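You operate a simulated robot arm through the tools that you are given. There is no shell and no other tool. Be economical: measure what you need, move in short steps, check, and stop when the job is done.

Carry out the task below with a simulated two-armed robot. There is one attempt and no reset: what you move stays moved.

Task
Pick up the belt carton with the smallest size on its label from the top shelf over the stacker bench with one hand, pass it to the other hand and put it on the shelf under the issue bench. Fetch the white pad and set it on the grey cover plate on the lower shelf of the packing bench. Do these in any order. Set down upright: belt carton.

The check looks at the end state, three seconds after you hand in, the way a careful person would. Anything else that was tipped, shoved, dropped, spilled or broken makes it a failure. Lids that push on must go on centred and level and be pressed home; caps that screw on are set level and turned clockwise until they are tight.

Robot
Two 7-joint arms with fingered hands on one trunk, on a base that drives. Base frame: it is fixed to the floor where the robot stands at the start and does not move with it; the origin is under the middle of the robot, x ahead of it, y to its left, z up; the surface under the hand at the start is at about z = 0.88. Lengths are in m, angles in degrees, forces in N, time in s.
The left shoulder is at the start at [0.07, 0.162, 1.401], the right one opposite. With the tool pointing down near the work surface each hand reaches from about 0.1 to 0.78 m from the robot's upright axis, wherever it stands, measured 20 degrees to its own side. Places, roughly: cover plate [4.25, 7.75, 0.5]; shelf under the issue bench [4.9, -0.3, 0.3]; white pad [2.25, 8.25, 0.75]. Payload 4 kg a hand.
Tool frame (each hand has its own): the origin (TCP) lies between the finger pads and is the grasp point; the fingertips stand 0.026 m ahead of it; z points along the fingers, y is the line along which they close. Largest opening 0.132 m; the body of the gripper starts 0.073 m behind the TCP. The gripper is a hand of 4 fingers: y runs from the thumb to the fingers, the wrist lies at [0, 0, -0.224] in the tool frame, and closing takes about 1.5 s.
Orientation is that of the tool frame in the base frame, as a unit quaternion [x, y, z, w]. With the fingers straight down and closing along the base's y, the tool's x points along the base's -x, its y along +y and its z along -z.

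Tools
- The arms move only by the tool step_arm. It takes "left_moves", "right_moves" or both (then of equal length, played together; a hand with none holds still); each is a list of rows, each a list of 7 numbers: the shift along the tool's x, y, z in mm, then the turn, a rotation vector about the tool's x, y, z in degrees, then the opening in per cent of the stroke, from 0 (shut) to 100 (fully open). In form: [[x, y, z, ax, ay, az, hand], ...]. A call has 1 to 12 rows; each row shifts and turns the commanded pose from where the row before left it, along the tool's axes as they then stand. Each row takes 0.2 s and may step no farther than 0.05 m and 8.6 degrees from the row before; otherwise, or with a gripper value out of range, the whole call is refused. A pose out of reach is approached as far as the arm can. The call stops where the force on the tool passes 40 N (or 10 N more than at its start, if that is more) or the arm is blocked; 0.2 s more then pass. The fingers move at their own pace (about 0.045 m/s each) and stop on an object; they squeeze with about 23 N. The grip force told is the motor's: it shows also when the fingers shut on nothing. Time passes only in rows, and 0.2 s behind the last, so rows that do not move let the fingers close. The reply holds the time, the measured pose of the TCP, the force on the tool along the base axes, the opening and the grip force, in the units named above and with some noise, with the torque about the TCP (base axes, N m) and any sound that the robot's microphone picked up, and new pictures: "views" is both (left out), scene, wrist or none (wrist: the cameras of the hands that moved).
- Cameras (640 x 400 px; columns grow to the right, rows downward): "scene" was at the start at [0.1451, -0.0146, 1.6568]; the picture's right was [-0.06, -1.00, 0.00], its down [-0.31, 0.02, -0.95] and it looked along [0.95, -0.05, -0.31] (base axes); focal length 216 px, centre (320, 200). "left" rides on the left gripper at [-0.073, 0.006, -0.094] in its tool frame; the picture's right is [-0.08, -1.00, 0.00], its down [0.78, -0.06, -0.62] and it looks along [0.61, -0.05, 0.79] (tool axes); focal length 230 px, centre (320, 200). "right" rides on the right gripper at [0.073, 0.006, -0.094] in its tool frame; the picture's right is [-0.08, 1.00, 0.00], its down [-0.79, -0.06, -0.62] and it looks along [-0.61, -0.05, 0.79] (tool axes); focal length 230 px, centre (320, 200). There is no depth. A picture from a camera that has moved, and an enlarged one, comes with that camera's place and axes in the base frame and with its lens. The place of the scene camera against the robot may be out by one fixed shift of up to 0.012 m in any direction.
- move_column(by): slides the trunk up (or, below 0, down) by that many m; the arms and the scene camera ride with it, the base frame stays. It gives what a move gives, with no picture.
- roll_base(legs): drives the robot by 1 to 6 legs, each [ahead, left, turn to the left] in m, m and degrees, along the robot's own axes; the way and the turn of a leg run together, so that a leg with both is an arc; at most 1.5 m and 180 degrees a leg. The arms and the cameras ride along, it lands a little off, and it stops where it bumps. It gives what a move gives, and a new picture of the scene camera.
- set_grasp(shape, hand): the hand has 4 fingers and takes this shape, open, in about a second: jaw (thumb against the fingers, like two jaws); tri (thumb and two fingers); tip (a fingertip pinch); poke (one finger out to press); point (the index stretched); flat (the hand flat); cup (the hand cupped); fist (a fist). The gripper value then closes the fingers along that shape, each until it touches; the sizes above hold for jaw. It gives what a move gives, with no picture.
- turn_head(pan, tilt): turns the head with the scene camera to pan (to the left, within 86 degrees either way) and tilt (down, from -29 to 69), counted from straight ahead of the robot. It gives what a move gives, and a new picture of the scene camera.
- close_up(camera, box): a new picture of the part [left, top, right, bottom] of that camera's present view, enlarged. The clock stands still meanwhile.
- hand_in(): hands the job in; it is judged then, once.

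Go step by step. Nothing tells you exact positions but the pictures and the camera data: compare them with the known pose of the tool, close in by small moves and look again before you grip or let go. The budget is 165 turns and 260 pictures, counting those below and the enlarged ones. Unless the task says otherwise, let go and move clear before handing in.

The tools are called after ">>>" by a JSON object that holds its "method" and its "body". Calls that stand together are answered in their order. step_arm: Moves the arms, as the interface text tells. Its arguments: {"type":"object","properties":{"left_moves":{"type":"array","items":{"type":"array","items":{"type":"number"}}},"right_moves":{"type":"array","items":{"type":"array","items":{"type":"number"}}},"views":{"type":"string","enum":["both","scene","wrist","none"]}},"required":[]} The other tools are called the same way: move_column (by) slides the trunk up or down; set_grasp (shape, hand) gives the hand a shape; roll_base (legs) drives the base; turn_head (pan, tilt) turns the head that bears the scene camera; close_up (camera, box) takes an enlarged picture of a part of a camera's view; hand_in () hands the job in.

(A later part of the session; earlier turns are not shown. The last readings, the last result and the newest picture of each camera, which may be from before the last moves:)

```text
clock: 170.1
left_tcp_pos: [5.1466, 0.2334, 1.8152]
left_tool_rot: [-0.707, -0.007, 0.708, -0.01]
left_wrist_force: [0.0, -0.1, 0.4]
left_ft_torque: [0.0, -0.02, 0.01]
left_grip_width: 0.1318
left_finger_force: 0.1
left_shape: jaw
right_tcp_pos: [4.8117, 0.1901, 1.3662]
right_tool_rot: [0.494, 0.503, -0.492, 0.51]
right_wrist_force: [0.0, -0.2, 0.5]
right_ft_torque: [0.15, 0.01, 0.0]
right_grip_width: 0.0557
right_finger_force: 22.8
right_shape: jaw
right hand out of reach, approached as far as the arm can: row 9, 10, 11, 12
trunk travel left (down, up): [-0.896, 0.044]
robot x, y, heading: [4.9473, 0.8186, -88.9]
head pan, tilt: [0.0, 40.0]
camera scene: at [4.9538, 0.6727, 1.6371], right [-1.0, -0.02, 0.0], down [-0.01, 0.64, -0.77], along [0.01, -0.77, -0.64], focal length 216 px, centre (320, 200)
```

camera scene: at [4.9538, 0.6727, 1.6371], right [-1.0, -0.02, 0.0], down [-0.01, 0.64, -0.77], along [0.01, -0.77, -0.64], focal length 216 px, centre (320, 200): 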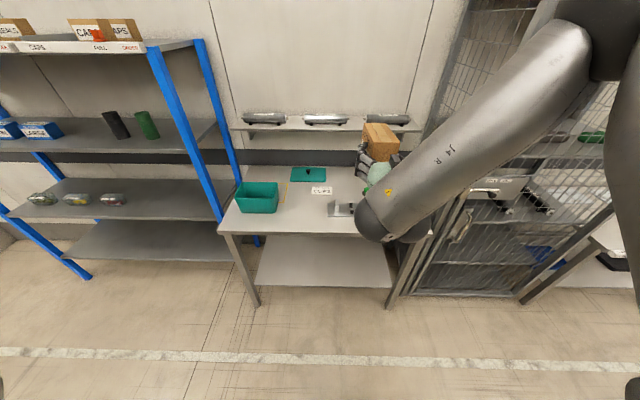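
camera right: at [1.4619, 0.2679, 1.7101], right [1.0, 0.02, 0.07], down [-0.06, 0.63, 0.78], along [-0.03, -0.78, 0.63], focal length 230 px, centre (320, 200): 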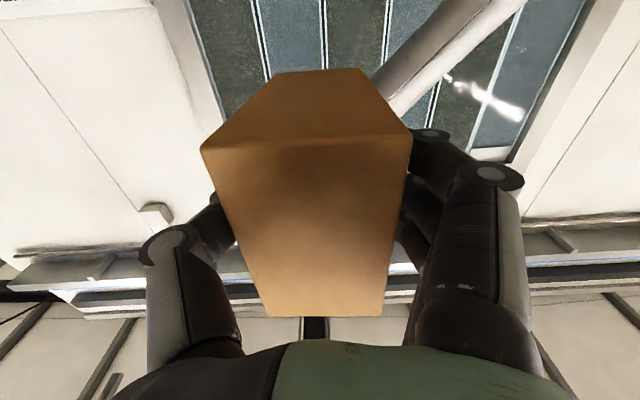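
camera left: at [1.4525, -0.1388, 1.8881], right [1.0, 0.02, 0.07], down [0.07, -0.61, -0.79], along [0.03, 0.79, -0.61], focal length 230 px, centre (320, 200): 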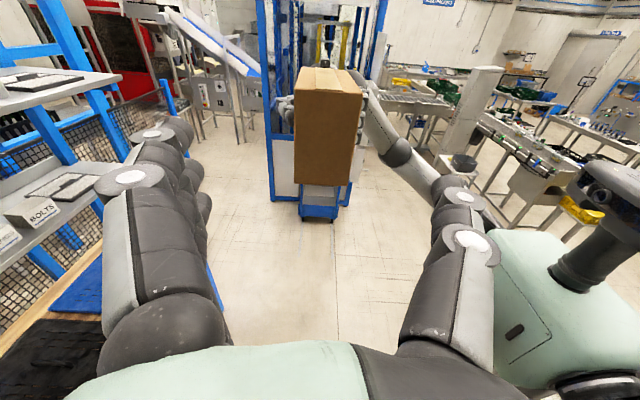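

Column steps are limited to 0.4. The right arm stalls at this inward position, so I'll back up slightly, lower the trunk, and swing the hand outward before lowering further.

>>> {"method": "roll_base", "body": {"legs": [[-0.25, 0, 0]]}}

>>> {"method": "move_column", "body": {"by": -0.4}}

>>> {"method": "step_arm", "body": {"right_moves": [[0, -45, 10, 0, 0, 0, 0], [0, -45, 10, 0, 0, 0, 0], [0, -45, 10, 0, 0, 0, 0], [0, -45, 10, 0, 0, 0, 0], [0, -45, 10, 0, 0, 0, 0], [45, 0, 0, 0, 0, 0, 0], [45, 0, 0, 0, 0, 0, 0], [45, 0, 0, 0, 0, 0, 0], [45, 0, 0, 0, 0, 0, 0], [45, 0, 0, 0, 0, 0, 0], [45, 0, 0, 0, 0, 0, 0]], "views": "none"}}

```text
clock: 171.9
left_tcp_pos: [5.1346, 0.4739, 1.813]
left_tool_rot: [-0.707, -0.007, 0.707, -0.007]
left_wrist_force: [-0.4, 0.0, 1.3]
left_ft_torque: [0.0, -0.01, -0.02]
left_grip_width: 0.1318
left_finger_force: 0.1
left_shape: jaw
right_tcp_pos: [4.8032, 0.4334, 1.3667]
right_tool_rot: [0.497, 0.502, -0.491, 0.509]
right_wrist_force: [0.9, -1.2, 0.2]
right_ft_torque: [0.16, -0.02, -0.02]
right_grip_width: 0.0557
right_finger_force: 22.7
right_shape: jaw
trunk travel left (down, up): [-0.896, 0.044]
robot x, y, heading: [4.9417, 1.0656, -89.1]
head pan, tilt: [0.0, 40.0]
camera scene: at [4.9463, 0.9158, 1.6366], right [-1.0, -0.02, 0.0], down [-0.01, 0.65, -0.76], along [0.01, -0.76, -0.65], focal length 216 px, centre (320, 200)
```

scene: 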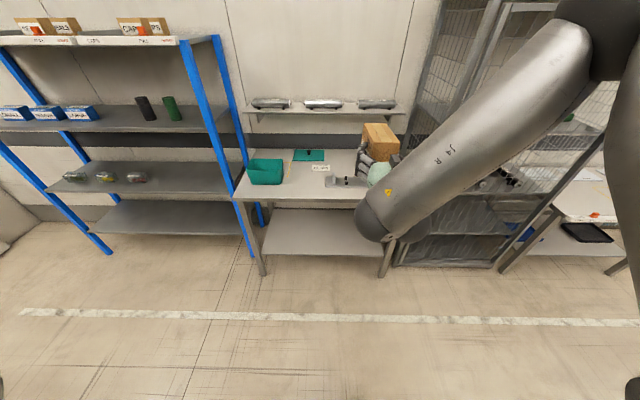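

```text
clock: 175.8
left_tcp_pos: [5.136, 0.4814, 1.4149]
left_tool_rot: [0.707, 0.006, -0.707, 0.008]
left_wrist_force: [-0.2, -0.3, -0.5]
left_ft_torque: [-0.04, -0.01, 0.01]
left_grip_width: 0.1322
left_finger_force: 0.1
left_shape: jaw
right_tcp_pos: [4.8021, 0.4382, 0.9684]
right_tool_rot: [0.496, 0.502, -0.493, 0.509]
right_wrist_force: [-0.4, 0.2, 0.4]
right_ft_torque: [0.11, 0.02, 0.03]
right_grip_width: 0.0558
right_finger_force: 23.4
right_shape: jaw
trunk travel left (down, up): [-0.496, 0.444]
robot x, y, heading: [4.9445, 1.0672, -89.2]
head pan, tilt: [0.0, 40.0]
```

```text
clock: 178.2
left_tcp_pos: [5.1342, 0.4784, 1.4147]
left_tool_rot: [0.707, 0.007, -0.707, 0.008]
left_wrist_force: [-0.3, -0.5, -1.0]
left_ft_torque: [-0.02, -0.01, -0.02]
left_grip_width: 0.1317
left_finger_force: 0.0
left_shape: jaw
right_tcp_pos: [4.7843, 0.4317, 0.6955]
right_tool_rot: [0.497, 0.501, -0.492, 0.51]
right_wrist_force: [0.7, -1.1, 0.4]
right_ft_torque: [0.13, -0.02, -0.03]
right_grip_width: 0.0554
right_finger_force: 22.9
right_shape: jaw
right hand out of reach, approached as far as the arm can: row 1, 2, 3, 4, 5
trunk travel left (down, up): [-0.496, 0.444]
robot x, y, heading: [4.9399, 1.0607, -89.0]
head pan, tilt: [0.0, 40.0]
```

Lowering works now. Continue down with arm and a bit of trunk.

>>> {"method": "step_arm", "body": {"right_moves": [[45, 0, 0, 0, 0, 0, 0], [45, 0, 0, 0, 0, 0, 0], [45, 0, 0, 0, 0, 0, 0], [30, 0, 0, 0, 0, 0, 0]], "views": "none"}}

>>> {"method": "move_column", "body": {"by": -0.1}}

>>> {"method": "turn_head", "body": {"pan": -5, "tilt": 40}}

>>> {"method": "close_up", "body": {"camera": "right", "box": [0, 0, 640, 400]}}

```text
clock: 179.2
left_tcp_pos: [5.1355, 0.4812, 1.4139]
left_tool_rot: [0.707, 0.006, -0.707, 0.009]
left_wrist_force: [-1.0, -0.6, -0.3]
left_ft_torque: [-0.01, 0.03, 0.0]
left_grip_width: 0.1317
left_finger_force: 0.0
left_shape: jaw
right_tcp_pos: [4.7982, 0.4669, 0.5496]
right_tool_rot: [0.496, 0.501, -0.492, 0.511]
right_wrist_force: [0.5, -0.4, -0.6]
right_ft_torque: [0.13, 0.0, 0.0]
right_grip_width: 0.0558
right_finger_force: 23.0
right_shape: jaw
right hand out of reach, approached as far as the arm can: row 2, 3, 4
trunk travel left (down, up): [-0.496, 0.444]
robot x, y, heading: [4.943, 1.0652, -89.3]
head pan, tilt: [0.0, 40.0]
```

```text
clock: 180.5
left_tcp_pos: [5.1356, 0.4811, 1.3154]
left_tool_rot: [0.707, 0.006, -0.707, 0.009]
left_wrist_force: [0.5, 0.0, -0.3]
left_ft_torque: [-0.01, -0.01, 0.0]
left_grip_width: 0.1318
left_finger_force: 0.0
left_shape: jaw
right_tcp_pos: [4.796, 0.4669, 0.4497]
right_tool_rot: [0.496, 0.5, -0.493, 0.51]
right_wrist_force: [-0.3, -1.0, -0.2]
right_ft_torque: [0.14, 0.01, 0.0]
right_grip_width: 0.0554
right_finger_force: 22.8
right_shape: jaw
trunk travel left (down, up): [-0.396, 0.544]
robot x, y, heading: [4.9415, 1.0681, -89.1]
head pan, tilt: [0.0, 40.0]
```

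```text
clock: 181.1
left_tcp_pos: [5.1358, 0.4809, 1.3154]
left_tool_rot: [0.707, 0.007, -0.707, 0.009]
left_wrist_force: [-0.3, 0.2, 0.8]
left_ft_torque: [0.02, 0.0, 0.03]
left_grip_width: 0.1319
left_finger_force: 0.1
left_shape: jaw
right_tcp_pos: [4.7962, 0.4677, 0.4499]
right_tool_rot: [0.497, 0.5, -0.493, 0.51]
right_wrist_force: [0.2, 0.4, 0.0]
right_ft_torque: [0.17, 0.02, 0.0]
right_grip_width: 0.0556
right_finger_force: 22.7
right_shape: jaw
trunk travel left (down, up): [-0.396, 0.544]
robot x, y, heading: [4.9409, 1.0622, -89.3]
head pan, tilt: [-5.0, 40.0]
camera scene: at [4.9389, 0.9216, 1.1371], right [-1.0, 0.07, 0.0], down [0.04, 0.64, -0.77], along [-0.05, -0.76, -0.64], focal length 216 px, centre (320, 200)
```

scene: 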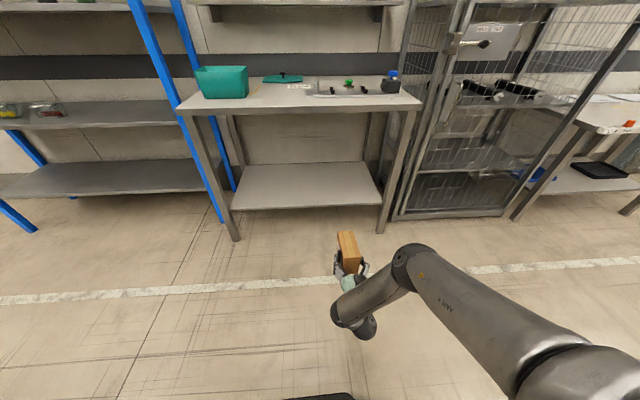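

```text
1.00 times, centred on (320, 200) of right (not enlarged: the box is as wide or as high as the picture)
camera zoom: at [4.8017, 0.559, 0.3762], right [1.0, 0.02, 0.09], down [-0.08, 0.62, 0.78], along [-0.04, -0.78, 0.62], focal length 230 px, centre (320, 200)
```

zoom: 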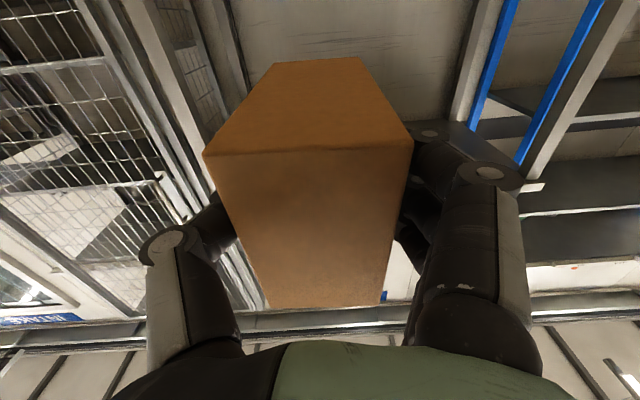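

The shelf front edge is at y≈-0.05, z≈0.26–0.3. The carton bottom is at z≈0.41. I'll drive in partway and recheck.

>>> {"method": "roll_base", "body": {"legs": [[0.42, 0, -0.7]]}}

>>> {"method": "close_up", "body": {"camera": "scene", "box": [200, 150, 520, 350]}}

```text
clock: 183.7
left_tcp_pos: [5.1327, 0.0593, 1.3141]
left_tool_rot: [0.707, 0.002, -0.707, 0.003]
left_wrist_force: [-0.6, -0.4, -0.2]
left_ft_torque: [0.01, -0.02, -0.05]
left_grip_width: 0.1316
left_finger_force: 0.1
left_shape: jaw
right_tcp_pos: [4.7932, 0.0503, 0.4489]
right_tool_rot: [0.5, 0.497, -0.497, 0.506]
right_wrist_force: [0.2, -0.5, -0.6]
right_ft_torque: [0.11, -0.01, 0.0]
right_grip_width: 0.0555
right_finger_force: 23.3
right_shape: jaw
trunk travel left (down, up): [-0.396, 0.544]
robot x, y, heading: [4.9445, 0.6469, -89.7]
head pan, tilt: [-5.0, 40.0]
camera scene: at [4.9417, 0.5023, 1.137], right [-1.0, 0.08, 0.0], down [0.05, 0.64, -0.77], along [-0.06, -0.76, -0.64], focal length 216 px, centre (320, 200)
```

scene: 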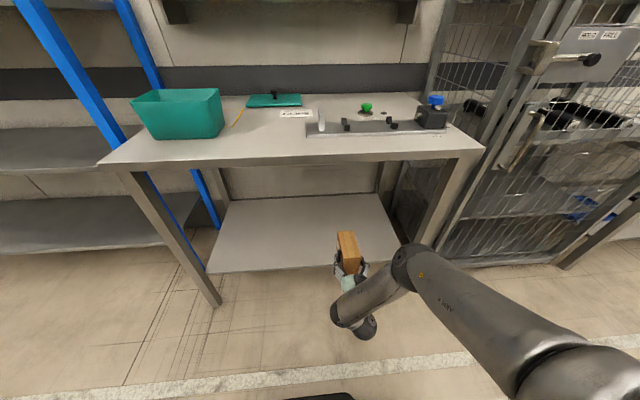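

```text
2.00 times, centred on (360, 250) of scene
camera zoom: at [4.9417, 0.5023, 1.137], right [-1.0, 0.08, 0.0], down [0.05, 0.64, -0.77], along [-0.06, -0.76, -0.64], focal length 433 px, centre (240, 100)
```

zoom: 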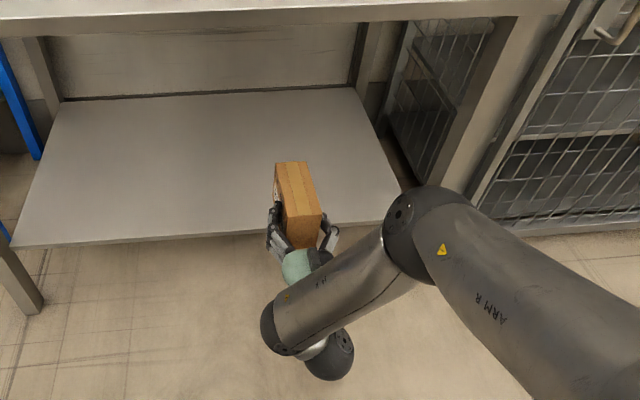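

I'll advance another 0.13 m (hand still 0.1 m above the shelf) and check against the front edge.

>>> {"method": "roll_base", "body": {"legs": [[0.13, 0, 0]]}}

>>> {"method": "close_up", "body": {"camera": "scene", "box": [240, 190, 440, 315]}}

>>> {"method": "close_up", "body": {"camera": "right", "box": [0, 0, 640, 400]}}

```text
clock: 185.0
left_tcp_pos: [5.1334, -0.0722, 1.3137]
left_tool_rot: [0.707, 0.002, -0.707, 0.004]
left_wrist_force: [-1.2, -1.1, -0.3]
left_ft_torque: [0.01, 0.04, -0.01]
left_grip_width: 0.1318
left_finger_force: 0.1
left_shape: jaw
right_tcp_pos: [4.7941, -0.0804, 0.4493]
right_tool_rot: [0.5, 0.497, -0.496, 0.506]
right_wrist_force: [-0.2, -0.5, -0.3]
right_ft_torque: [0.14, -0.01, 0.01]
right_grip_width: 0.0553
right_finger_force: 23.0
right_shape: jaw
trunk travel left (down, up): [-0.396, 0.544]
robot x, y, heading: [4.9452, 0.5194, -89.7]
head pan, tilt: [-5.0, 40.0]
camera scene: at [4.9422, 0.3716, 1.137], right [-1.0, 0.08, 0.0], down [0.05, 0.64, -0.76], along [-0.06, -0.76, -0.64], focal length 216 px, centre (320, 200)
```

scene: 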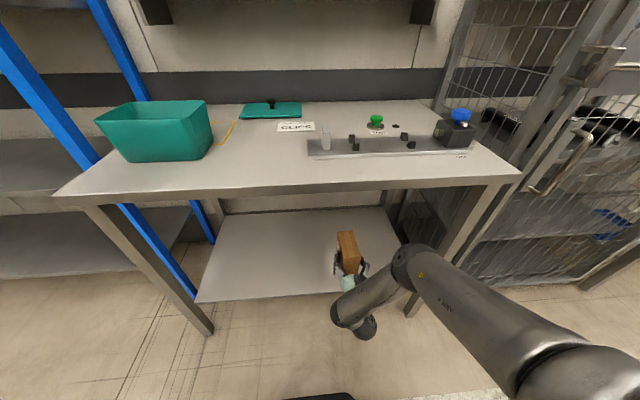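

```text
3.20 times, centred on (340, 252) of scene
camera zoom: at [4.9422, 0.3716, 1.137], right [-1.0, 0.08, 0.0], down [0.05, 0.64, -0.76], along [-0.06, -0.76, -0.64], focal length 692 px, centre (256, 32)
```

zoom: 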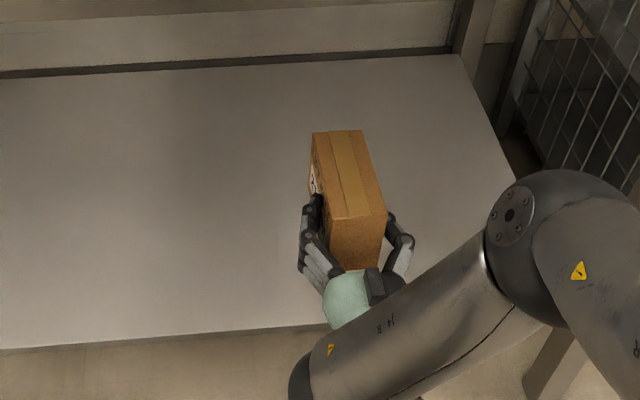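

```text
1.00 times, centred on (320, 200) of right (not enlarged: the box is as wide or as high as the picture)
camera zoom: at [4.8, 0.0119, 0.3755], right [1.0, 0.01, 0.09], down [-0.08, 0.62, 0.78], along [-0.05, -0.78, 0.62], focal length 230 px, centre (320, 200)
```

zoom: 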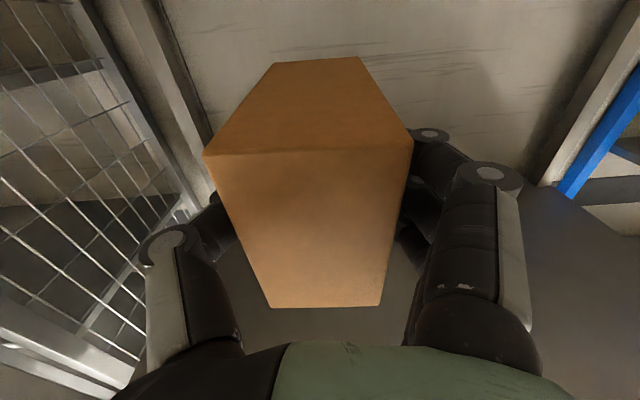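

Edge measured at y≈-0.08, z≈0.24. I'll go 0.055 m further in, then lower the right arm while pulling the left hand back and up, clear of the teal box.

>>> {"method": "roll_base", "body": {"legs": [[0.055, 0, 0]]}}

>>> {"method": "step_arm", "body": {"right_moves": [[25, 0, 0, 0, 0, 0, 0], [25, 0, 0, 0, 0, 0, 0], [25, 0, 0, 0, 0, 0, 0]], "left_moves": [[-15, -40, 0, 0, 0, 0, 100], [-15, -40, 0, 0, 0, 0, 100], [-15, -40, 0, 0, 0, 0, 100]], "views": "scene"}}

```text
clock: 186.0
left_tcp_pos: [5.1326, -0.1274, 1.3136]
left_tool_rot: [0.707, 0.001, -0.707, 0.002]
left_wrist_force: [0.0, 0.5, -0.7]
left_ft_torque: [0.02, 0.04, -0.01]
left_grip_width: 0.132
left_finger_force: 0.0
left_shape: jaw
right_tcp_pos: [4.7932, -0.1362, 0.4488]
right_tool_rot: [0.501, 0.497, -0.496, 0.506]
right_wrist_force: [0.5, 0.1, -1.4]
right_ft_torque: [0.14, -0.04, 0.0]
right_grip_width: 0.0554
right_finger_force: 23.4
right_shape: jaw
trunk travel left (down, up): [-0.396, 0.544]
robot x, y, heading: [4.9506, 0.4664, -89.6]
head pan, tilt: [-5.0, 40.0]
camera scene: at [4.9425, 0.3165, 1.1369], right [-1.0, 0.08, 0.0], down [0.05, 0.64, -0.76], along [-0.06, -0.76, -0.64], focal length 216 px, centre (320, 200)
```

scene: 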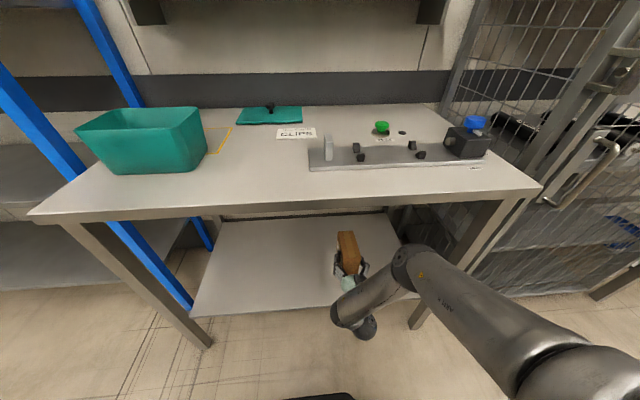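

```text
clock: 186.8
left_tcp_pos: [5.1395, -0.0447, 1.4013]
left_tool_rot: [0.707, 0.001, -0.707, 0.005]
left_wrist_force: [-0.5, 0.1, 0.2]
left_ft_torque: [0.0, -0.01, 0.04]
left_grip_width: 0.1318
left_finger_force: 0.0
left_shape: jaw
left hand out of reach, approached as far as the arm can: row 1, 2, 3
right_tcp_pos: [4.7921, -0.1007, 0.4098]
right_tool_rot: [0.5, 0.496, -0.496, 0.508]
right_wrist_force: [0.2, 0.5, -0.6]
right_ft_torque: [0.13, -0.01, 0.05]
right_grip_width: 0.0559
right_finger_force: 22.5
right_shape: jaw
right hand out of reach, approached as far as the arm can: row 1, 2, 3
trunk travel left (down, up): [-0.396, 0.544]
robot x, y, heading: [4.9445, 0.4629, -89.7]
head pan, tilt: [-5.0, 40.0]
camera scene: at [4.9421, 0.3196, 1.1374], right [-1.0, 0.08, 0.0], down [0.05, 0.64, -0.77], along [-0.06, -0.76, -0.64], focal length 216 px, centre (320, 200)
```

scene: 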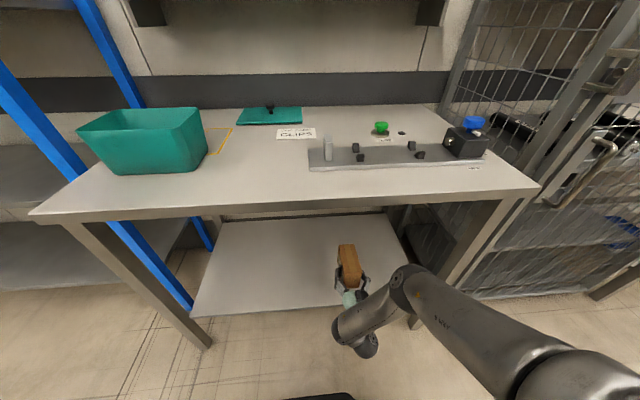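

Left is clear now. Advance 0.035 to restore depth and lower the trunk 0.09.

>>> {"method": "roll_base", "body": {"legs": [[0.035, 0, 0]]}}

>>> {"method": "move_column", "body": {"by": -0.09}}

>>> {"method": "turn_head", "body": {"pan": -10, "tilt": 45}}

>>> {"method": "close_up", "body": {"camera": "scene", "box": [220, 150, 420, 275]}}

>>> {"method": "close_up", "body": {"camera": "right", "box": [0, 0, 640, 400]}}

```text
clock: 187.6
left_tcp_pos: [5.1413, -0.0849, 1.3982]
left_tool_rot: [0.707, 0.003, -0.707, 0.004]
left_wrist_force: [-0.1, -1.2, -0.8]
left_ft_torque: [-0.02, -0.01, -0.01]
left_grip_width: 0.1319
left_finger_force: 0.0
left_shape: jaw
right_tcp_pos: [4.7928, -0.1364, 0.409]
right_tool_rot: [0.501, 0.497, -0.496, 0.506]
right_wrist_force: [0.4, -0.4, 0.1]
right_ft_torque: [0.15, 0.02, -0.03]
right_grip_width: 0.0555
right_finger_force: 23.4
right_shape: jaw
trunk travel left (down, up): [-0.396, 0.544]
robot x, y, heading: [4.9463, 0.4287, -89.7]
head pan, tilt: [-5.0, 40.0]
camera scene: at [4.9426, 0.282, 1.137], right [-1.0, 0.08, 0.0], down [0.05, 0.64, -0.76], along [-0.06, -0.76, -0.64], focal length 216 px, centre (320, 200)
```

scene: 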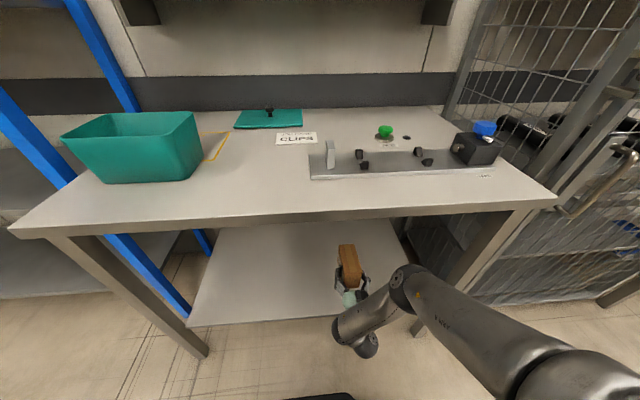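

```text
clock: 188.9
left_tcp_pos: [5.1402, -0.0832, 1.3101]
left_tool_rot: [0.707, 0.003, -0.707, 0.004]
left_wrist_force: [-0.2, 0.2, -0.5]
left_ft_torque: [-0.01, 0.02, 0.01]
left_grip_width: 0.132
left_finger_force: 0.1
left_shape: jaw
right_tcp_pos: [4.7937, -0.1371, 0.3185]
right_tool_rot: [0.5, 0.497, -0.496, 0.507]
right_wrist_force: [0.2, 1.1, -0.5]
right_ft_torque: [0.1, -0.02, 0.03]
right_grip_width: 0.0555
right_finger_force: 23.4
right_shape: jaw
trunk travel left (down, up): [-0.306, 0.634]
robot x, y, heading: [4.949, 0.4317, -89.5]
head pan, tilt: [-5.0, 40.0]
```

```text
clock: 189.5
left_tcp_pos: [5.1398, -0.0821, 1.3089]
left_tool_rot: [-0.707, -0.003, 0.707, -0.003]
left_wrist_force: [-0.3, 0.3, -0.2]
left_ft_torque: [0.0, 0.0, 0.01]
left_grip_width: 0.1319
left_finger_force: 0.0
left_shape: jaw
right_tcp_pos: [4.7933, -0.136, 0.3184]
right_tool_rot: [0.501, 0.497, -0.496, 0.506]
right_wrist_force: [-0.9, -0.3, 0.0]
right_ft_torque: [0.09, 0.01, 0.01]
right_grip_width: 0.0554
right_finger_force: 23.1
right_shape: jaw
trunk travel left (down, up): [-0.306, 0.634]
robot x, y, heading: [4.953, 0.4303, -89.6]
head pan, tilt: [-10.0, 45.0]
camera scene: at [4.9359, 0.2878, 1.0399], right [-0.99, 0.17, 0.0], down [0.12, 0.7, -0.71], along [-0.12, -0.7, -0.71], focal length 216 px, centre (320, 200)
```

scene: 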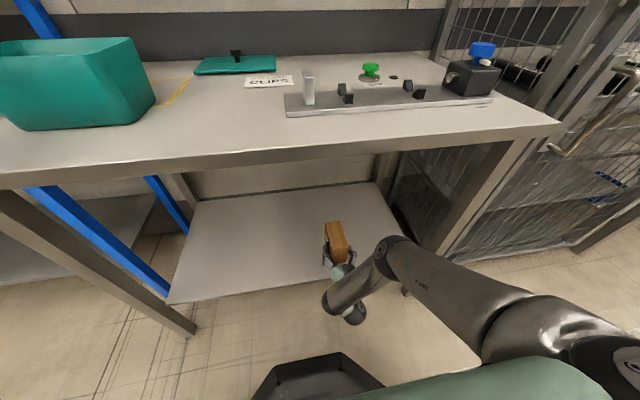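

```text
3.20 times, centred on (320, 212) of scene
camera zoom: at [4.9359, 0.2878, 1.0399], right [-0.99, 0.17, 0.0], down [0.12, 0.7, -0.71], along [-0.12, -0.7, -0.71], focal length 692 px, centre (320, 160)
```

zoom: 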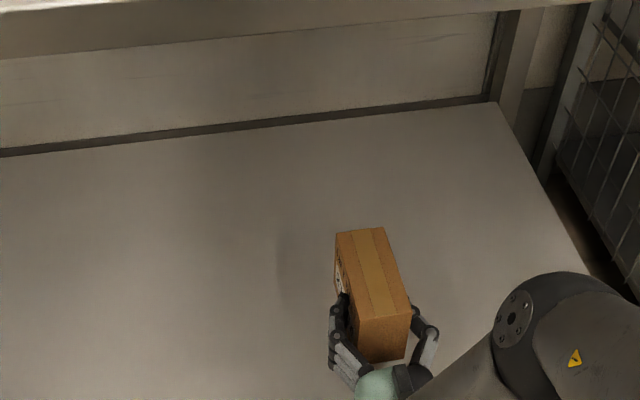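

```text
1.00 times, centred on (320, 200) of right (not enlarged: the box is as wide or as high as the picture)
camera zoom: at [4.799, -0.0442, 0.2452], right [1.0, 0.01, 0.09], down [-0.08, 0.62, 0.78], along [-0.05, -0.78, 0.62], focal length 230 px, centre (320, 200)
```

zoom: 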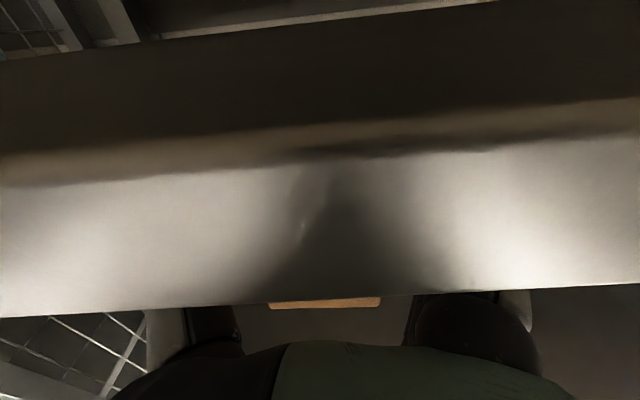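

The wrist camera sits just in front of the shelf edge and the carton bottom is about 1 cm above the shelf. Lower in small steps, watching the force.

>>> {"method": "move_column", "body": {"by": -0.007}}

>>> {"method": "close_up", "body": {"camera": "right", "box": [160, 150, 480, 350]}}

```text
clock: 190.1
left_tcp_pos: [5.1411, -0.081, 1.3029]
left_tool_rot: [0.707, 0.001, -0.707, 0.004]
left_wrist_force: [0.1, 1.1, -0.1]
left_ft_torque: [-0.02, 0.0, 0.02]
left_grip_width: 0.1319
left_finger_force: 0.2
left_shape: jaw
right_tcp_pos: [4.7935, -0.1375, 0.3152]
right_tool_rot: [0.498, 0.497, -0.497, 0.508]
right_wrist_force: [0.6, 5.1, 15.8]
right_ft_torque: [-0.4, 0.48, 0.01]
right_grip_width: 0.0557
right_finger_force: 23.0
right_shape: jaw
trunk travel left (down, up): [-0.299, 0.641]
robot x, y, heading: [4.9483, 0.4244, -89.5]
head pan, tilt: [-10.0, 45.0]
```

```text
2.00 times, centred on (320, 250) of right
camera zoom: at [4.7995, -0.0452, 0.2405], right [1.0, 0.01, 0.09], down [-0.08, 0.62, 0.78], along [-0.05, -0.78, 0.62], focal length 460 px, centre (320, 100)
```

zoom: 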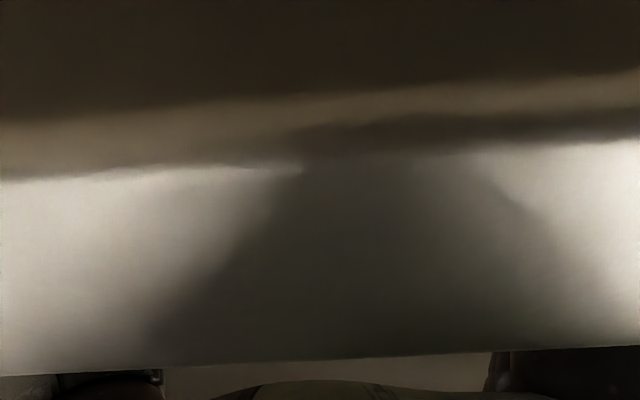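

Contact is from the carton's base (torque matches its position). I'll relieve the pressure slightly and release.

>>> {"method": "move_column", "body": {"by": 0.003}}

>>> {"method": "step_arm", "body": {"right_moves": [[0, 0, 0, 0, 0, 0, 20], [0, 0, 0, 0, 0, 0, 50], [0, 0, 0, 0, 0, 0, 80], [0, 0, 0, 0, 0, 0, 100], [0, 0, 0, 0, 0, 0, 100], [0, 0, 0, 0, 0, 0, 100]], "views": "none"}}

>>> {"method": "close_up", "body": {"camera": "scene", "box": [220, 150, 420, 275]}}

```text
clock: 190.6
left_tcp_pos: [5.1415, -0.0816, 1.3044]
left_tool_rot: [0.707, 0.002, -0.707, 0.004]
left_wrist_force: [0.8, -0.4, 1.0]
left_ft_torque: [-0.01, 0.0, -0.02]
left_grip_width: 0.1319
left_finger_force: 0.1
left_shape: jaw
right_tcp_pos: [4.7929, -0.1364, 0.3137]
right_tool_rot: [0.5, 0.497, -0.496, 0.506]
right_wrist_force: [0.7, -2.4, 7.1]
right_ft_torque: [-0.2, 0.29, 0.05]
right_grip_width: 0.0557
right_finger_force: 23.0
right_shape: jaw
trunk travel left (down, up): [-0.302, 0.638]
robot x, y, heading: [4.9525, 0.4256, -89.7]
head pan, tilt: [-10.0, 45.0]
```

```text
clock: 192.0
left_tcp_pos: [5.1404, -0.0813, 1.3053]
left_tool_rot: [0.707, 0.002, -0.707, 0.004]
left_wrist_force: [0.7, 0.4, 0.7]
left_ft_torque: [0.01, 0.01, 0.02]
left_grip_width: 0.1318
left_finger_force: 0.1
left_shape: jaw
right_tcp_pos: [4.7928, -0.1362, 0.3145]
right_tool_rot: [0.5, 0.498, -0.496, 0.507]
right_wrist_force: [-0.2, -0.6, 0.2]
right_ft_torque: [-0.02, 0.04, -0.01]
right_grip_width: 0.1319
right_finger_force: 0.1
right_shape: jaw
trunk travel left (down, up): [-0.302, 0.638]
robot x, y, heading: [4.9467, 0.4289, -89.9]
head pan, tilt: [-10.0, 45.0]
```

```text
3.20 times, centred on (320, 212) of scene
camera zoom: at [4.9359, 0.2882, 1.0359], right [-0.99, 0.17, 0.0], down [0.12, 0.7, -0.71], along [-0.12, -0.7, -0.71], focal length 692 px, centre (320, 160)
```

zoom: 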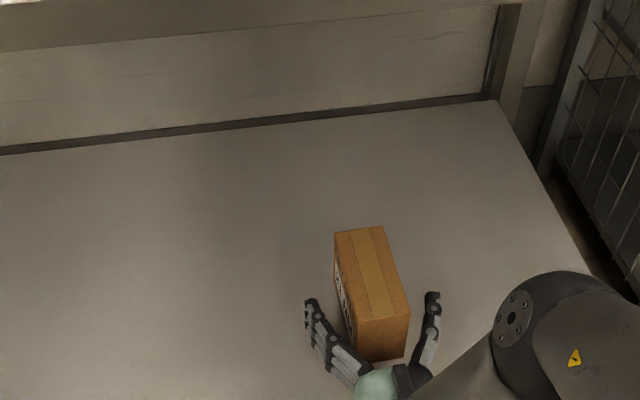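

Released and standing. Withdraw by driving straight back, and check.

>>> {"method": "roll_base", "body": {"legs": [[-0.2, 0, 0], [-0.3, 0, 0]]}}

>>> {"method": "close_up", "body": {"camera": "scene", "box": [180, 50, 500, 250]}}

```text
clock: 195.2
left_tcp_pos: [5.1392, 0.417, 1.3059]
left_tool_rot: [0.707, 0.002, -0.707, 0.004]
left_wrist_force: [-0.3, -0.1, -0.1]
left_ft_torque: [0.0, 0.0, 0.0]
left_grip_width: 0.1319
left_finger_force: 0.0
left_shape: jaw
right_tcp_pos: [4.7911, 0.3625, 0.3153]
right_tool_rot: [0.5, 0.497, -0.496, 0.508]
right_wrist_force: [-0.1, 0.7, 0.7]
right_ft_torque: [0.06, -0.01, -0.02]
right_grip_width: 0.1319
right_finger_force: 0.0
right_shape: jaw
trunk travel left (down, up): [-0.302, 0.638]
robot x, y, heading: [4.945, 0.9248, -89.8]
head pan, tilt: [-10.0, 45.0]
camera scene: at [4.9336, 0.7873, 1.036], right [-0.99, 0.17, 0.0], down [0.12, 0.7, -0.71], along [-0.12, -0.7, -0.71], focal length 216 px, centre (320, 200)
```

scene: 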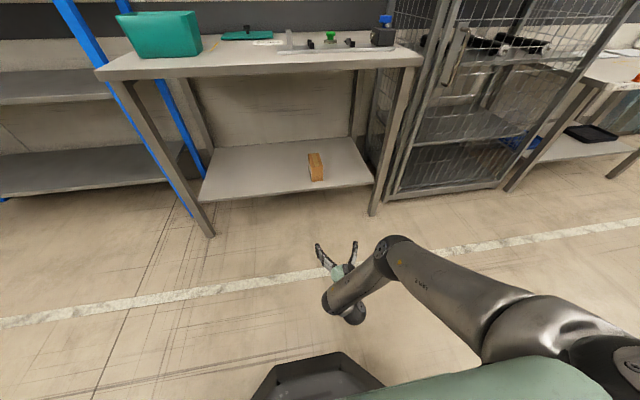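

```text
2.00 times, centred on (340, 150) of scene
camera zoom: at [4.9336, 0.7873, 1.036], right [-0.99, 0.17, 0.0], down [0.12, 0.7, -0.71], along [-0.12, -0.7, -0.71], focal length 433 px, centre (280, 300)
```

zoom: 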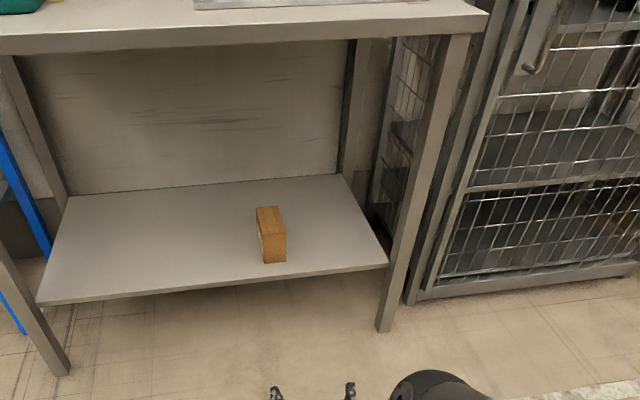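

The belt carton stands upright on the shelf. Next the white pad near [2.25, 8.25] and the cover plate near [4.25, 7.75]. I'll raise the trunk and turn to look for the route.

>>> {"method": "move_column", "body": {"by": 0.4}}

>>> {"method": "roll_base", "body": {"legs": [[0, 0, -90]]}}

>>> {"method": "turn_head", "body": {"pan": -75, "tilt": 10}}

```text
clock: 199.1
left_tcp_pos: [5.1393, 0.4162, 1.7057]
left_tool_rot: [0.707, 0.003, -0.707, 0.005]
left_wrist_force: [0.6, 0.2, -1.0]
left_ft_torque: [-0.03, 0.01, 0.0]
left_grip_width: 0.1319
left_finger_force: 0.0
left_shape: jaw
right_tcp_pos: [4.7912, 0.3629, 0.7153]
right_tool_rot: [0.5, 0.497, -0.496, 0.507]
right_wrist_force: [-0.1, 0.2, 0.6]
right_ft_torque: [0.0, -0.02, 0.01]
right_grip_width: 0.1317
right_finger_force: 0.1
right_shape: jaw
trunk travel left (down, up): [-0.702, 0.238]
robot x, y, heading: [4.9434, 0.927, -89.6]
head pan, tilt: [-10.0, 45.0]
```

```text
clock: 203.3
left_tcp_pos: [4.4362, 0.7314, 1.7046]
left_tool_rot: [-0.502, 0.498, 0.504, 0.496]
left_wrist_force: [0.9, -1.1, 0.4]
left_ft_torque: [0.0, 0.02, -0.03]
left_grip_width: 0.1318
left_finger_force: 0.0
left_shape: jaw
right_tcp_pos: [4.3806, 1.0789, 0.7146]
right_tool_rot: [-0.705, 0.0, 0.709, -0.009]
right_wrist_force: [-0.5, 0.0, 0.3]
right_ft_torque: [0.0, 0.01, 0.03]
right_grip_width: 0.1319
right_finger_force: 0.0
right_shape: jaw
trunk travel left (down, up): [-0.702, 0.238]
robot x, y, heading: [4.9479, 0.9242, -179.4]
head pan, tilt: [-10.0, 45.0]
camera scene: at [4.8164, 0.9299, 1.4359], right [0.16, 0.99, 0.0], down [0.7, -0.12, -0.71], along [-0.7, 0.12, -0.71], focal length 216 px, centre (320, 200)
```

scene: 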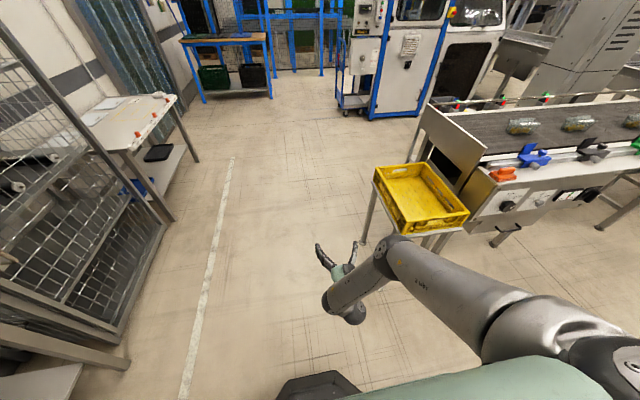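

```text
clock: 204.7
left_tcp_pos: [4.4363, 0.7311, 1.7045]
left_tool_rot: [-0.502, 0.498, 0.503, 0.496]
left_wrist_force: [0.1, 0.0, -0.3]
left_ft_torque: [-0.01, -0.01, -0.02]
left_grip_width: 0.1317
left_finger_force: 0.1
left_shape: jaw
right_tcp_pos: [4.3813, 1.0792, 0.7149]
right_tool_rot: [-0.705, 0.001, 0.709, -0.01]
right_wrist_force: [0.4, 0.1, 1.1]
right_ft_torque: [-0.01, -0.02, -0.04]
right_grip_width: 0.1319
right_finger_force: 0.0
right_shape: jaw
trunk travel left (down, up): [-0.702, 0.238]
robot x, y, heading: [4.9479, 0.9283, -179.4]
head pan, tilt: [-75.0, 10.0]
camera scene: at [4.8716, 1.0061, 1.4909], right [0.96, 0.27, 0.0], down [0.05, -0.17, -0.98], along [-0.26, 0.95, -0.17], focal length 216 px, centre (320, 200)
```

scene: 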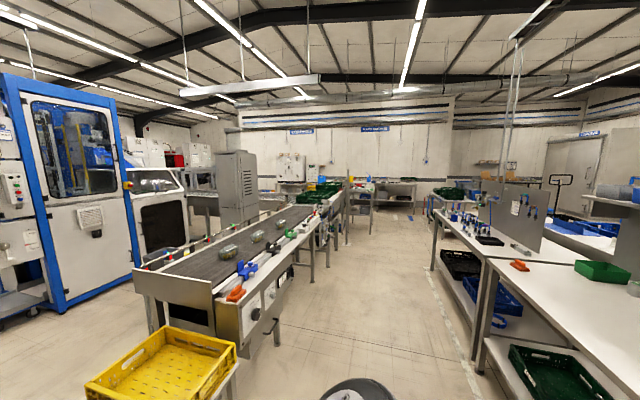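

There is an aisle at x≈4.4–5.5 running towards +y. I'll turn and drive along it.

>>> {"method": "roll_base", "body": {"legs": [[0, 0, -90.5], [1.5, 0, 0], [1.5, 0, 0]]}}

>>> {"method": "turn_head", "body": {"pan": 15, "tilt": 15}}

```text
clock: 223.0
left_tcp_pos: [4.855, 4.4449, 1.7062]
left_tool_rot: [0.01, 0.707, -0.009, 0.707]
left_wrist_force: [0.0, 0.0, -1.0]
left_ft_torque: [0.01, 0.01, -0.03]
left_grip_width: 0.1317
left_finger_force: 0.1
left_shape: jaw
right_tcp_pos: [5.204, 4.4871, 0.7152]
right_tool_rot: [-0.488, 0.509, 0.497, 0.505]
right_wrist_force: [0.0, -0.5, -0.1]
right_ft_torque: [-0.02, -0.01, 0.02]
right_grip_width: 0.132
right_finger_force: 0.1
right_shape: jaw
trunk travel left (down, up): [-0.702, 0.238]
robot x, y, heading: [5.0297, 3.9274, 88.3]
head pan, tilt: [-75.0, 10.0]
camera scene: at [5.1234, 3.9909, 1.4909], right [0.23, -0.97, 0.0], down [-0.17, -0.04, -0.98], along [0.96, 0.23, -0.17], focal length 216 px, centre (320, 200)
```

scene: 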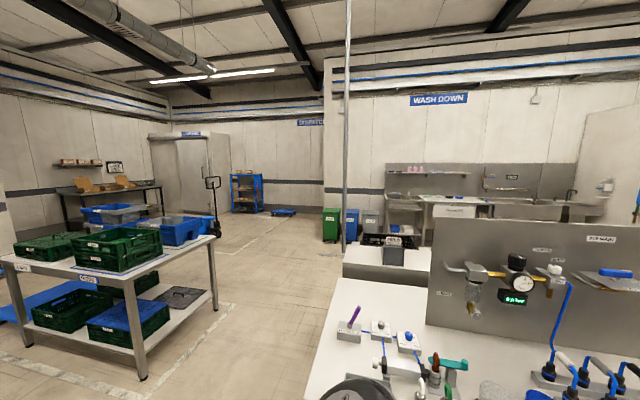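

```text
clock: 224.7
left_tcp_pos: [4.8536, 4.4467, 1.7052]
left_tool_rot: [0.009, 0.707, -0.007, 0.707]
left_wrist_force: [0.5, -0.5, 0.6]
left_ft_torque: [-0.01, 0.02, 0.01]
left_grip_width: 0.1319
left_finger_force: 0.1
left_shape: jaw
right_tcp_pos: [5.2048, 4.4882, 0.7146]
right_tool_rot: [-0.489, 0.508, 0.498, 0.505]
right_wrist_force: [0.8, 0.1, 0.7]
right_ft_torque: [0.0, 0.02, 0.01]
right_grip_width: 0.1315
right_finger_force: 0.0
right_shape: jaw
trunk travel left (down, up): [-0.702, 0.238]
robot x, y, heading: [5.0305, 3.9288, 88.3]
head pan, tilt: [15.0, 15.0]
camera scene: at [5.0115, 4.0606, 1.4827], right [0.97, 0.23, 0.0], down [0.06, -0.25, -0.97], along [-0.22, 0.94, -0.26], focal length 216 px, centre (320, 200)
```

scene: 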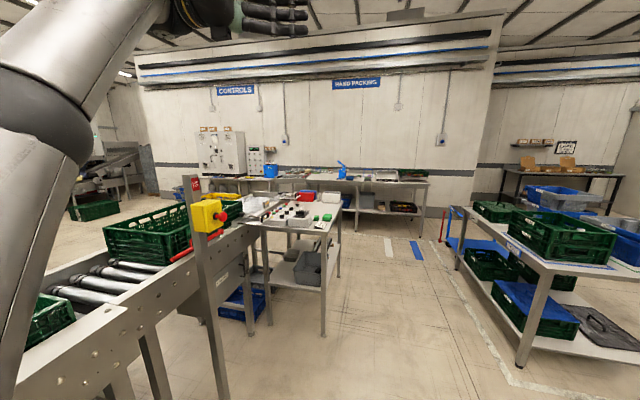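

"HAND PACKING" bench is ahead on the back wall, and "CONTROLS" left of it. I'll drive closer.

>>> {"method": "roll_base", "body": {"legs": [[0, 0, 1.7], [1.5, 0, 0], [1.1, 0, 0]]}}

>>> {"method": "turn_head", "body": {"pan": 30, "tilt": 25}}

>>> {"method": "turn_head", "body": {"pan": 80, "tilt": 20}}

```text
clock: 232.6
left_tcp_pos: [4.8322, 5.9336, 1.7049]
left_tool_rot: [-0.003, 0.707, 0.004, 0.707]
left_wrist_force: [-0.7, 0.3, -0.6]
left_ft_torque: [0.0, -0.01, -0.03]
left_grip_width: 0.132
left_finger_force: 0.0
left_shape: jaw
right_tcp_pos: [5.18, 5.9892, 0.7148]
right_tool_rot: [-0.498, 0.499, 0.507, 0.495]
right_wrist_force: [-0.6, 0.3, -0.5]
right_ft_torque: [0.02, -0.04, 0.0]
right_grip_width: 0.1321
right_finger_force: 0.0
right_shape: jaw
trunk travel left (down, up): [-0.702, 0.238]
robot x, y, heading: [5.026, 5.4246, 90.4]
head pan, tilt: [15.0, 15.0]
stopped in leg 3: the robot was blocked; the commanded pose is now the measured one
camera scene: at [5.0031, 5.5551, 1.4827], right [0.96, 0.27, 0.0], down [0.07, -0.25, -0.97], along [-0.26, 0.93, -0.26], focal length 216 px, centre (320, 200)
```

scene: 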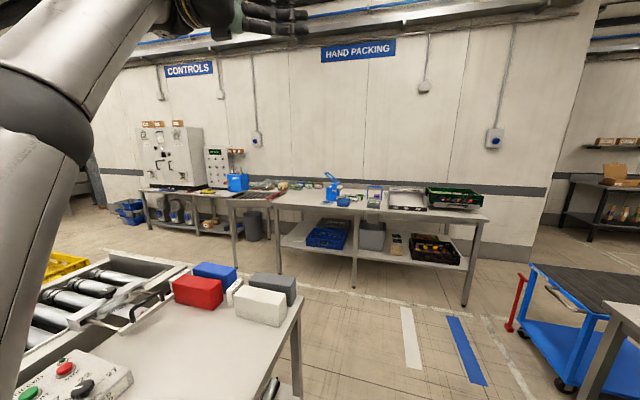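

```text
clock: 233.4
left_tcp_pos: [4.8326, 5.9333, 1.7046]
left_tool_rot: [-0.003, 0.707, 0.005, 0.707]
left_wrist_force: [1.1, -0.4, 0.2]
left_ft_torque: [0.03, -0.04, 0.0]
left_grip_width: 0.1319
left_finger_force: 0.2
left_shape: jaw
right_tcp_pos: [5.1801, 5.9887, 0.7161]
right_tool_rot: [-0.498, 0.499, 0.507, 0.495]
right_wrist_force: [-0.1, 0.1, 0.3]
right_ft_torque: [0.01, 0.01, 0.03]
right_grip_width: 0.1321
right_finger_force: 0.1
right_shape: jaw
trunk travel left (down, up): [-0.702, 0.238]
robot x, y, heading: [5.0263, 5.4225, 90.5]
head pan, tilt: [30.0, 25.0]
camera scene: at [4.9813, 5.5439, 1.4666], right [0.86, 0.51, 0.0], down [0.21, -0.36, -0.91], along [-0.46, 0.78, -0.42], focal length 216 px, centre (320, 200)
```

scene: 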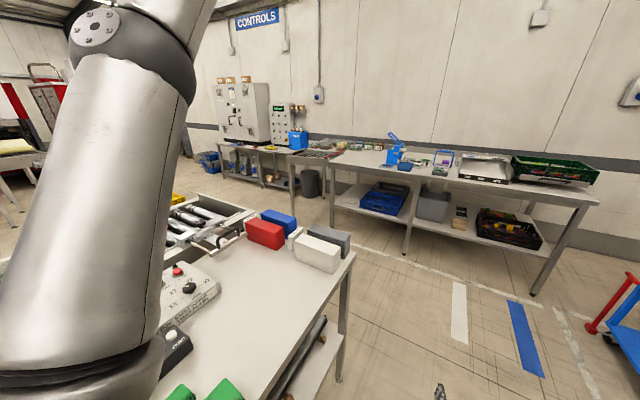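

```text
clock: 234.6
left_tcp_pos: [4.832, 5.9327, 1.7045]
left_tool_rot: [-0.002, 0.707, 0.005, 0.707]
left_wrist_force: [-0.4, 0.5, 0.0]
left_ft_torque: [-0.01, 0.0, 0.02]
left_grip_width: 0.1319
left_finger_force: 0.0
left_shape: jaw
right_tcp_pos: [5.1796, 5.989, 0.7154]
right_tool_rot: [-0.499, 0.499, 0.508, 0.495]
right_wrist_force: [0.1, 0.5, 0.1]
right_ft_torque: [0.02, 0.01, -0.04]
right_grip_width: 0.132
right_finger_force: 0.1
right_shape: jaw
trunk travel left (down, up): [-0.702, 0.238]
robot x, y, heading: [5.0267, 5.4264, 90.4]
head pan, tilt: [80.0, 20.0]
camera scene: at [4.936, 5.4802, 1.4746], right [0.17, 0.99, 0.0], down [0.34, -0.06, -0.94], along [-0.93, 0.16, -0.34], focal length 216 px, centre (320, 200)
```

scene: 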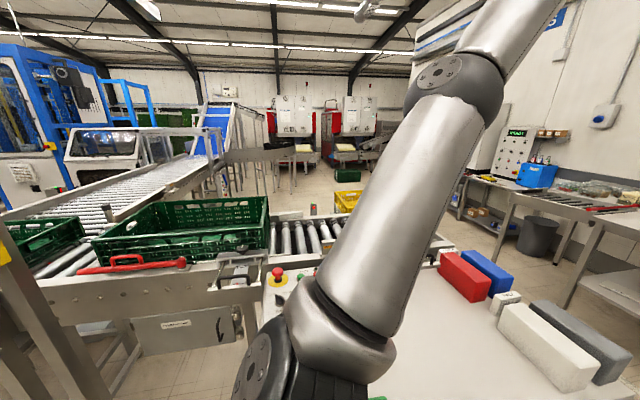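

Blocked at y≈5.43. I'll look down around the robot to see what's in contact.

>>> {"method": "turn_head", "body": {"pan": 30, "tilt": 65}}

>>> {"method": "turn_head", "body": {"pan": -50, "tilt": 50}}

```text
clock: 235.8
left_tcp_pos: [4.8314, 5.9336, 1.7051]
left_tool_rot: [-0.003, 0.707, 0.005, 0.707]
left_wrist_force: [-1.0, 0.2, 0.2]
left_ft_torque: [0.0, 0.0, -0.04]
left_grip_width: 0.1317
left_finger_force: 0.1
left_shape: jaw
right_tcp_pos: [5.1812, 5.9893, 0.7152]
right_tool_rot: [-0.498, 0.499, 0.508, 0.495]
right_wrist_force: [0.8, 0.0, -0.3]
right_ft_torque: [-0.03, -0.01, -0.03]
right_grip_width: 0.1318
right_finger_force: 0.0
right_shape: jaw
trunk travel left (down, up): [-0.702, 0.238]
robot x, y, heading: [5.0258, 5.4252, 90.3]
head pan, tilt: [30.0, 65.0]
camera scene: at [4.997, 5.517, 1.4109], right [0.86, 0.51, 0.0], down [0.46, -0.78, -0.42], along [-0.21, 0.36, -0.91], focal length 216 px, centre (320, 200)
```

scene: 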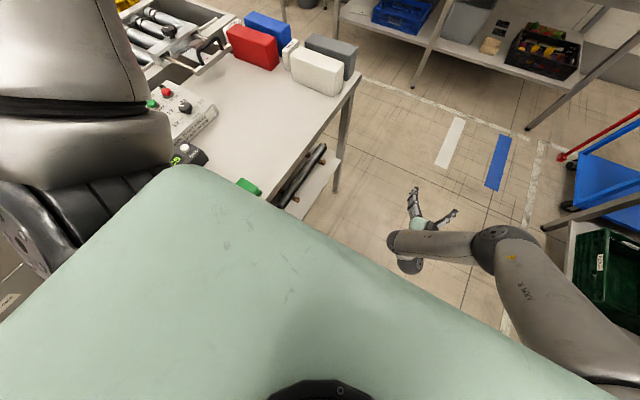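

```text
clock: 237.3
left_tcp_pos: [4.8315, 5.9328, 1.7054]
left_tool_rot: [-0.003, 0.707, 0.006, 0.707]
left_wrist_force: [0.2, 1.0, 0.0]
left_ft_torque: [-0.03, 0.0, 0.01]
left_grip_width: 0.1321
left_finger_force: 0.1
left_shape: jaw
right_tcp_pos: [5.1811, 5.9887, 0.7147]
right_tool_rot: [-0.498, 0.499, 0.508, 0.495]
right_wrist_force: [-0.9, -0.7, 0.0]
right_ft_torque: [0.01, -0.02, 0.03]
right_grip_width: 0.1319
right_finger_force: 0.1
right_shape: jaw
trunk travel left (down, up): [-0.702, 0.238]
robot x, y, heading: [5.0275, 5.423, 90.6]
head pan, tilt: [-50.0, 50.0]
camera scene: at [5.0864, 5.5146, 1.429], right [0.65, -0.76, 0.0], down [-0.58, -0.5, -0.64], along [0.49, 0.42, -0.77], focal length 216 px, centre (320, 200)
```

scene: 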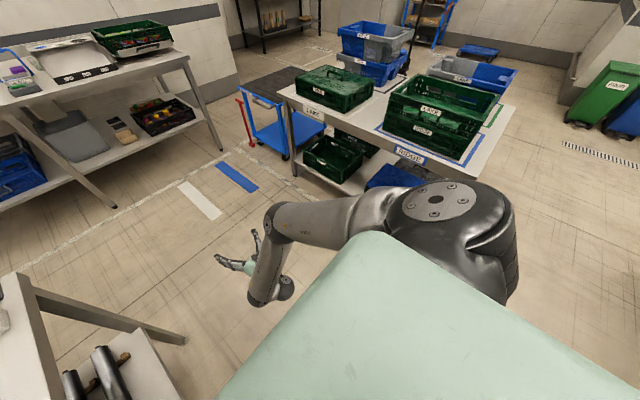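

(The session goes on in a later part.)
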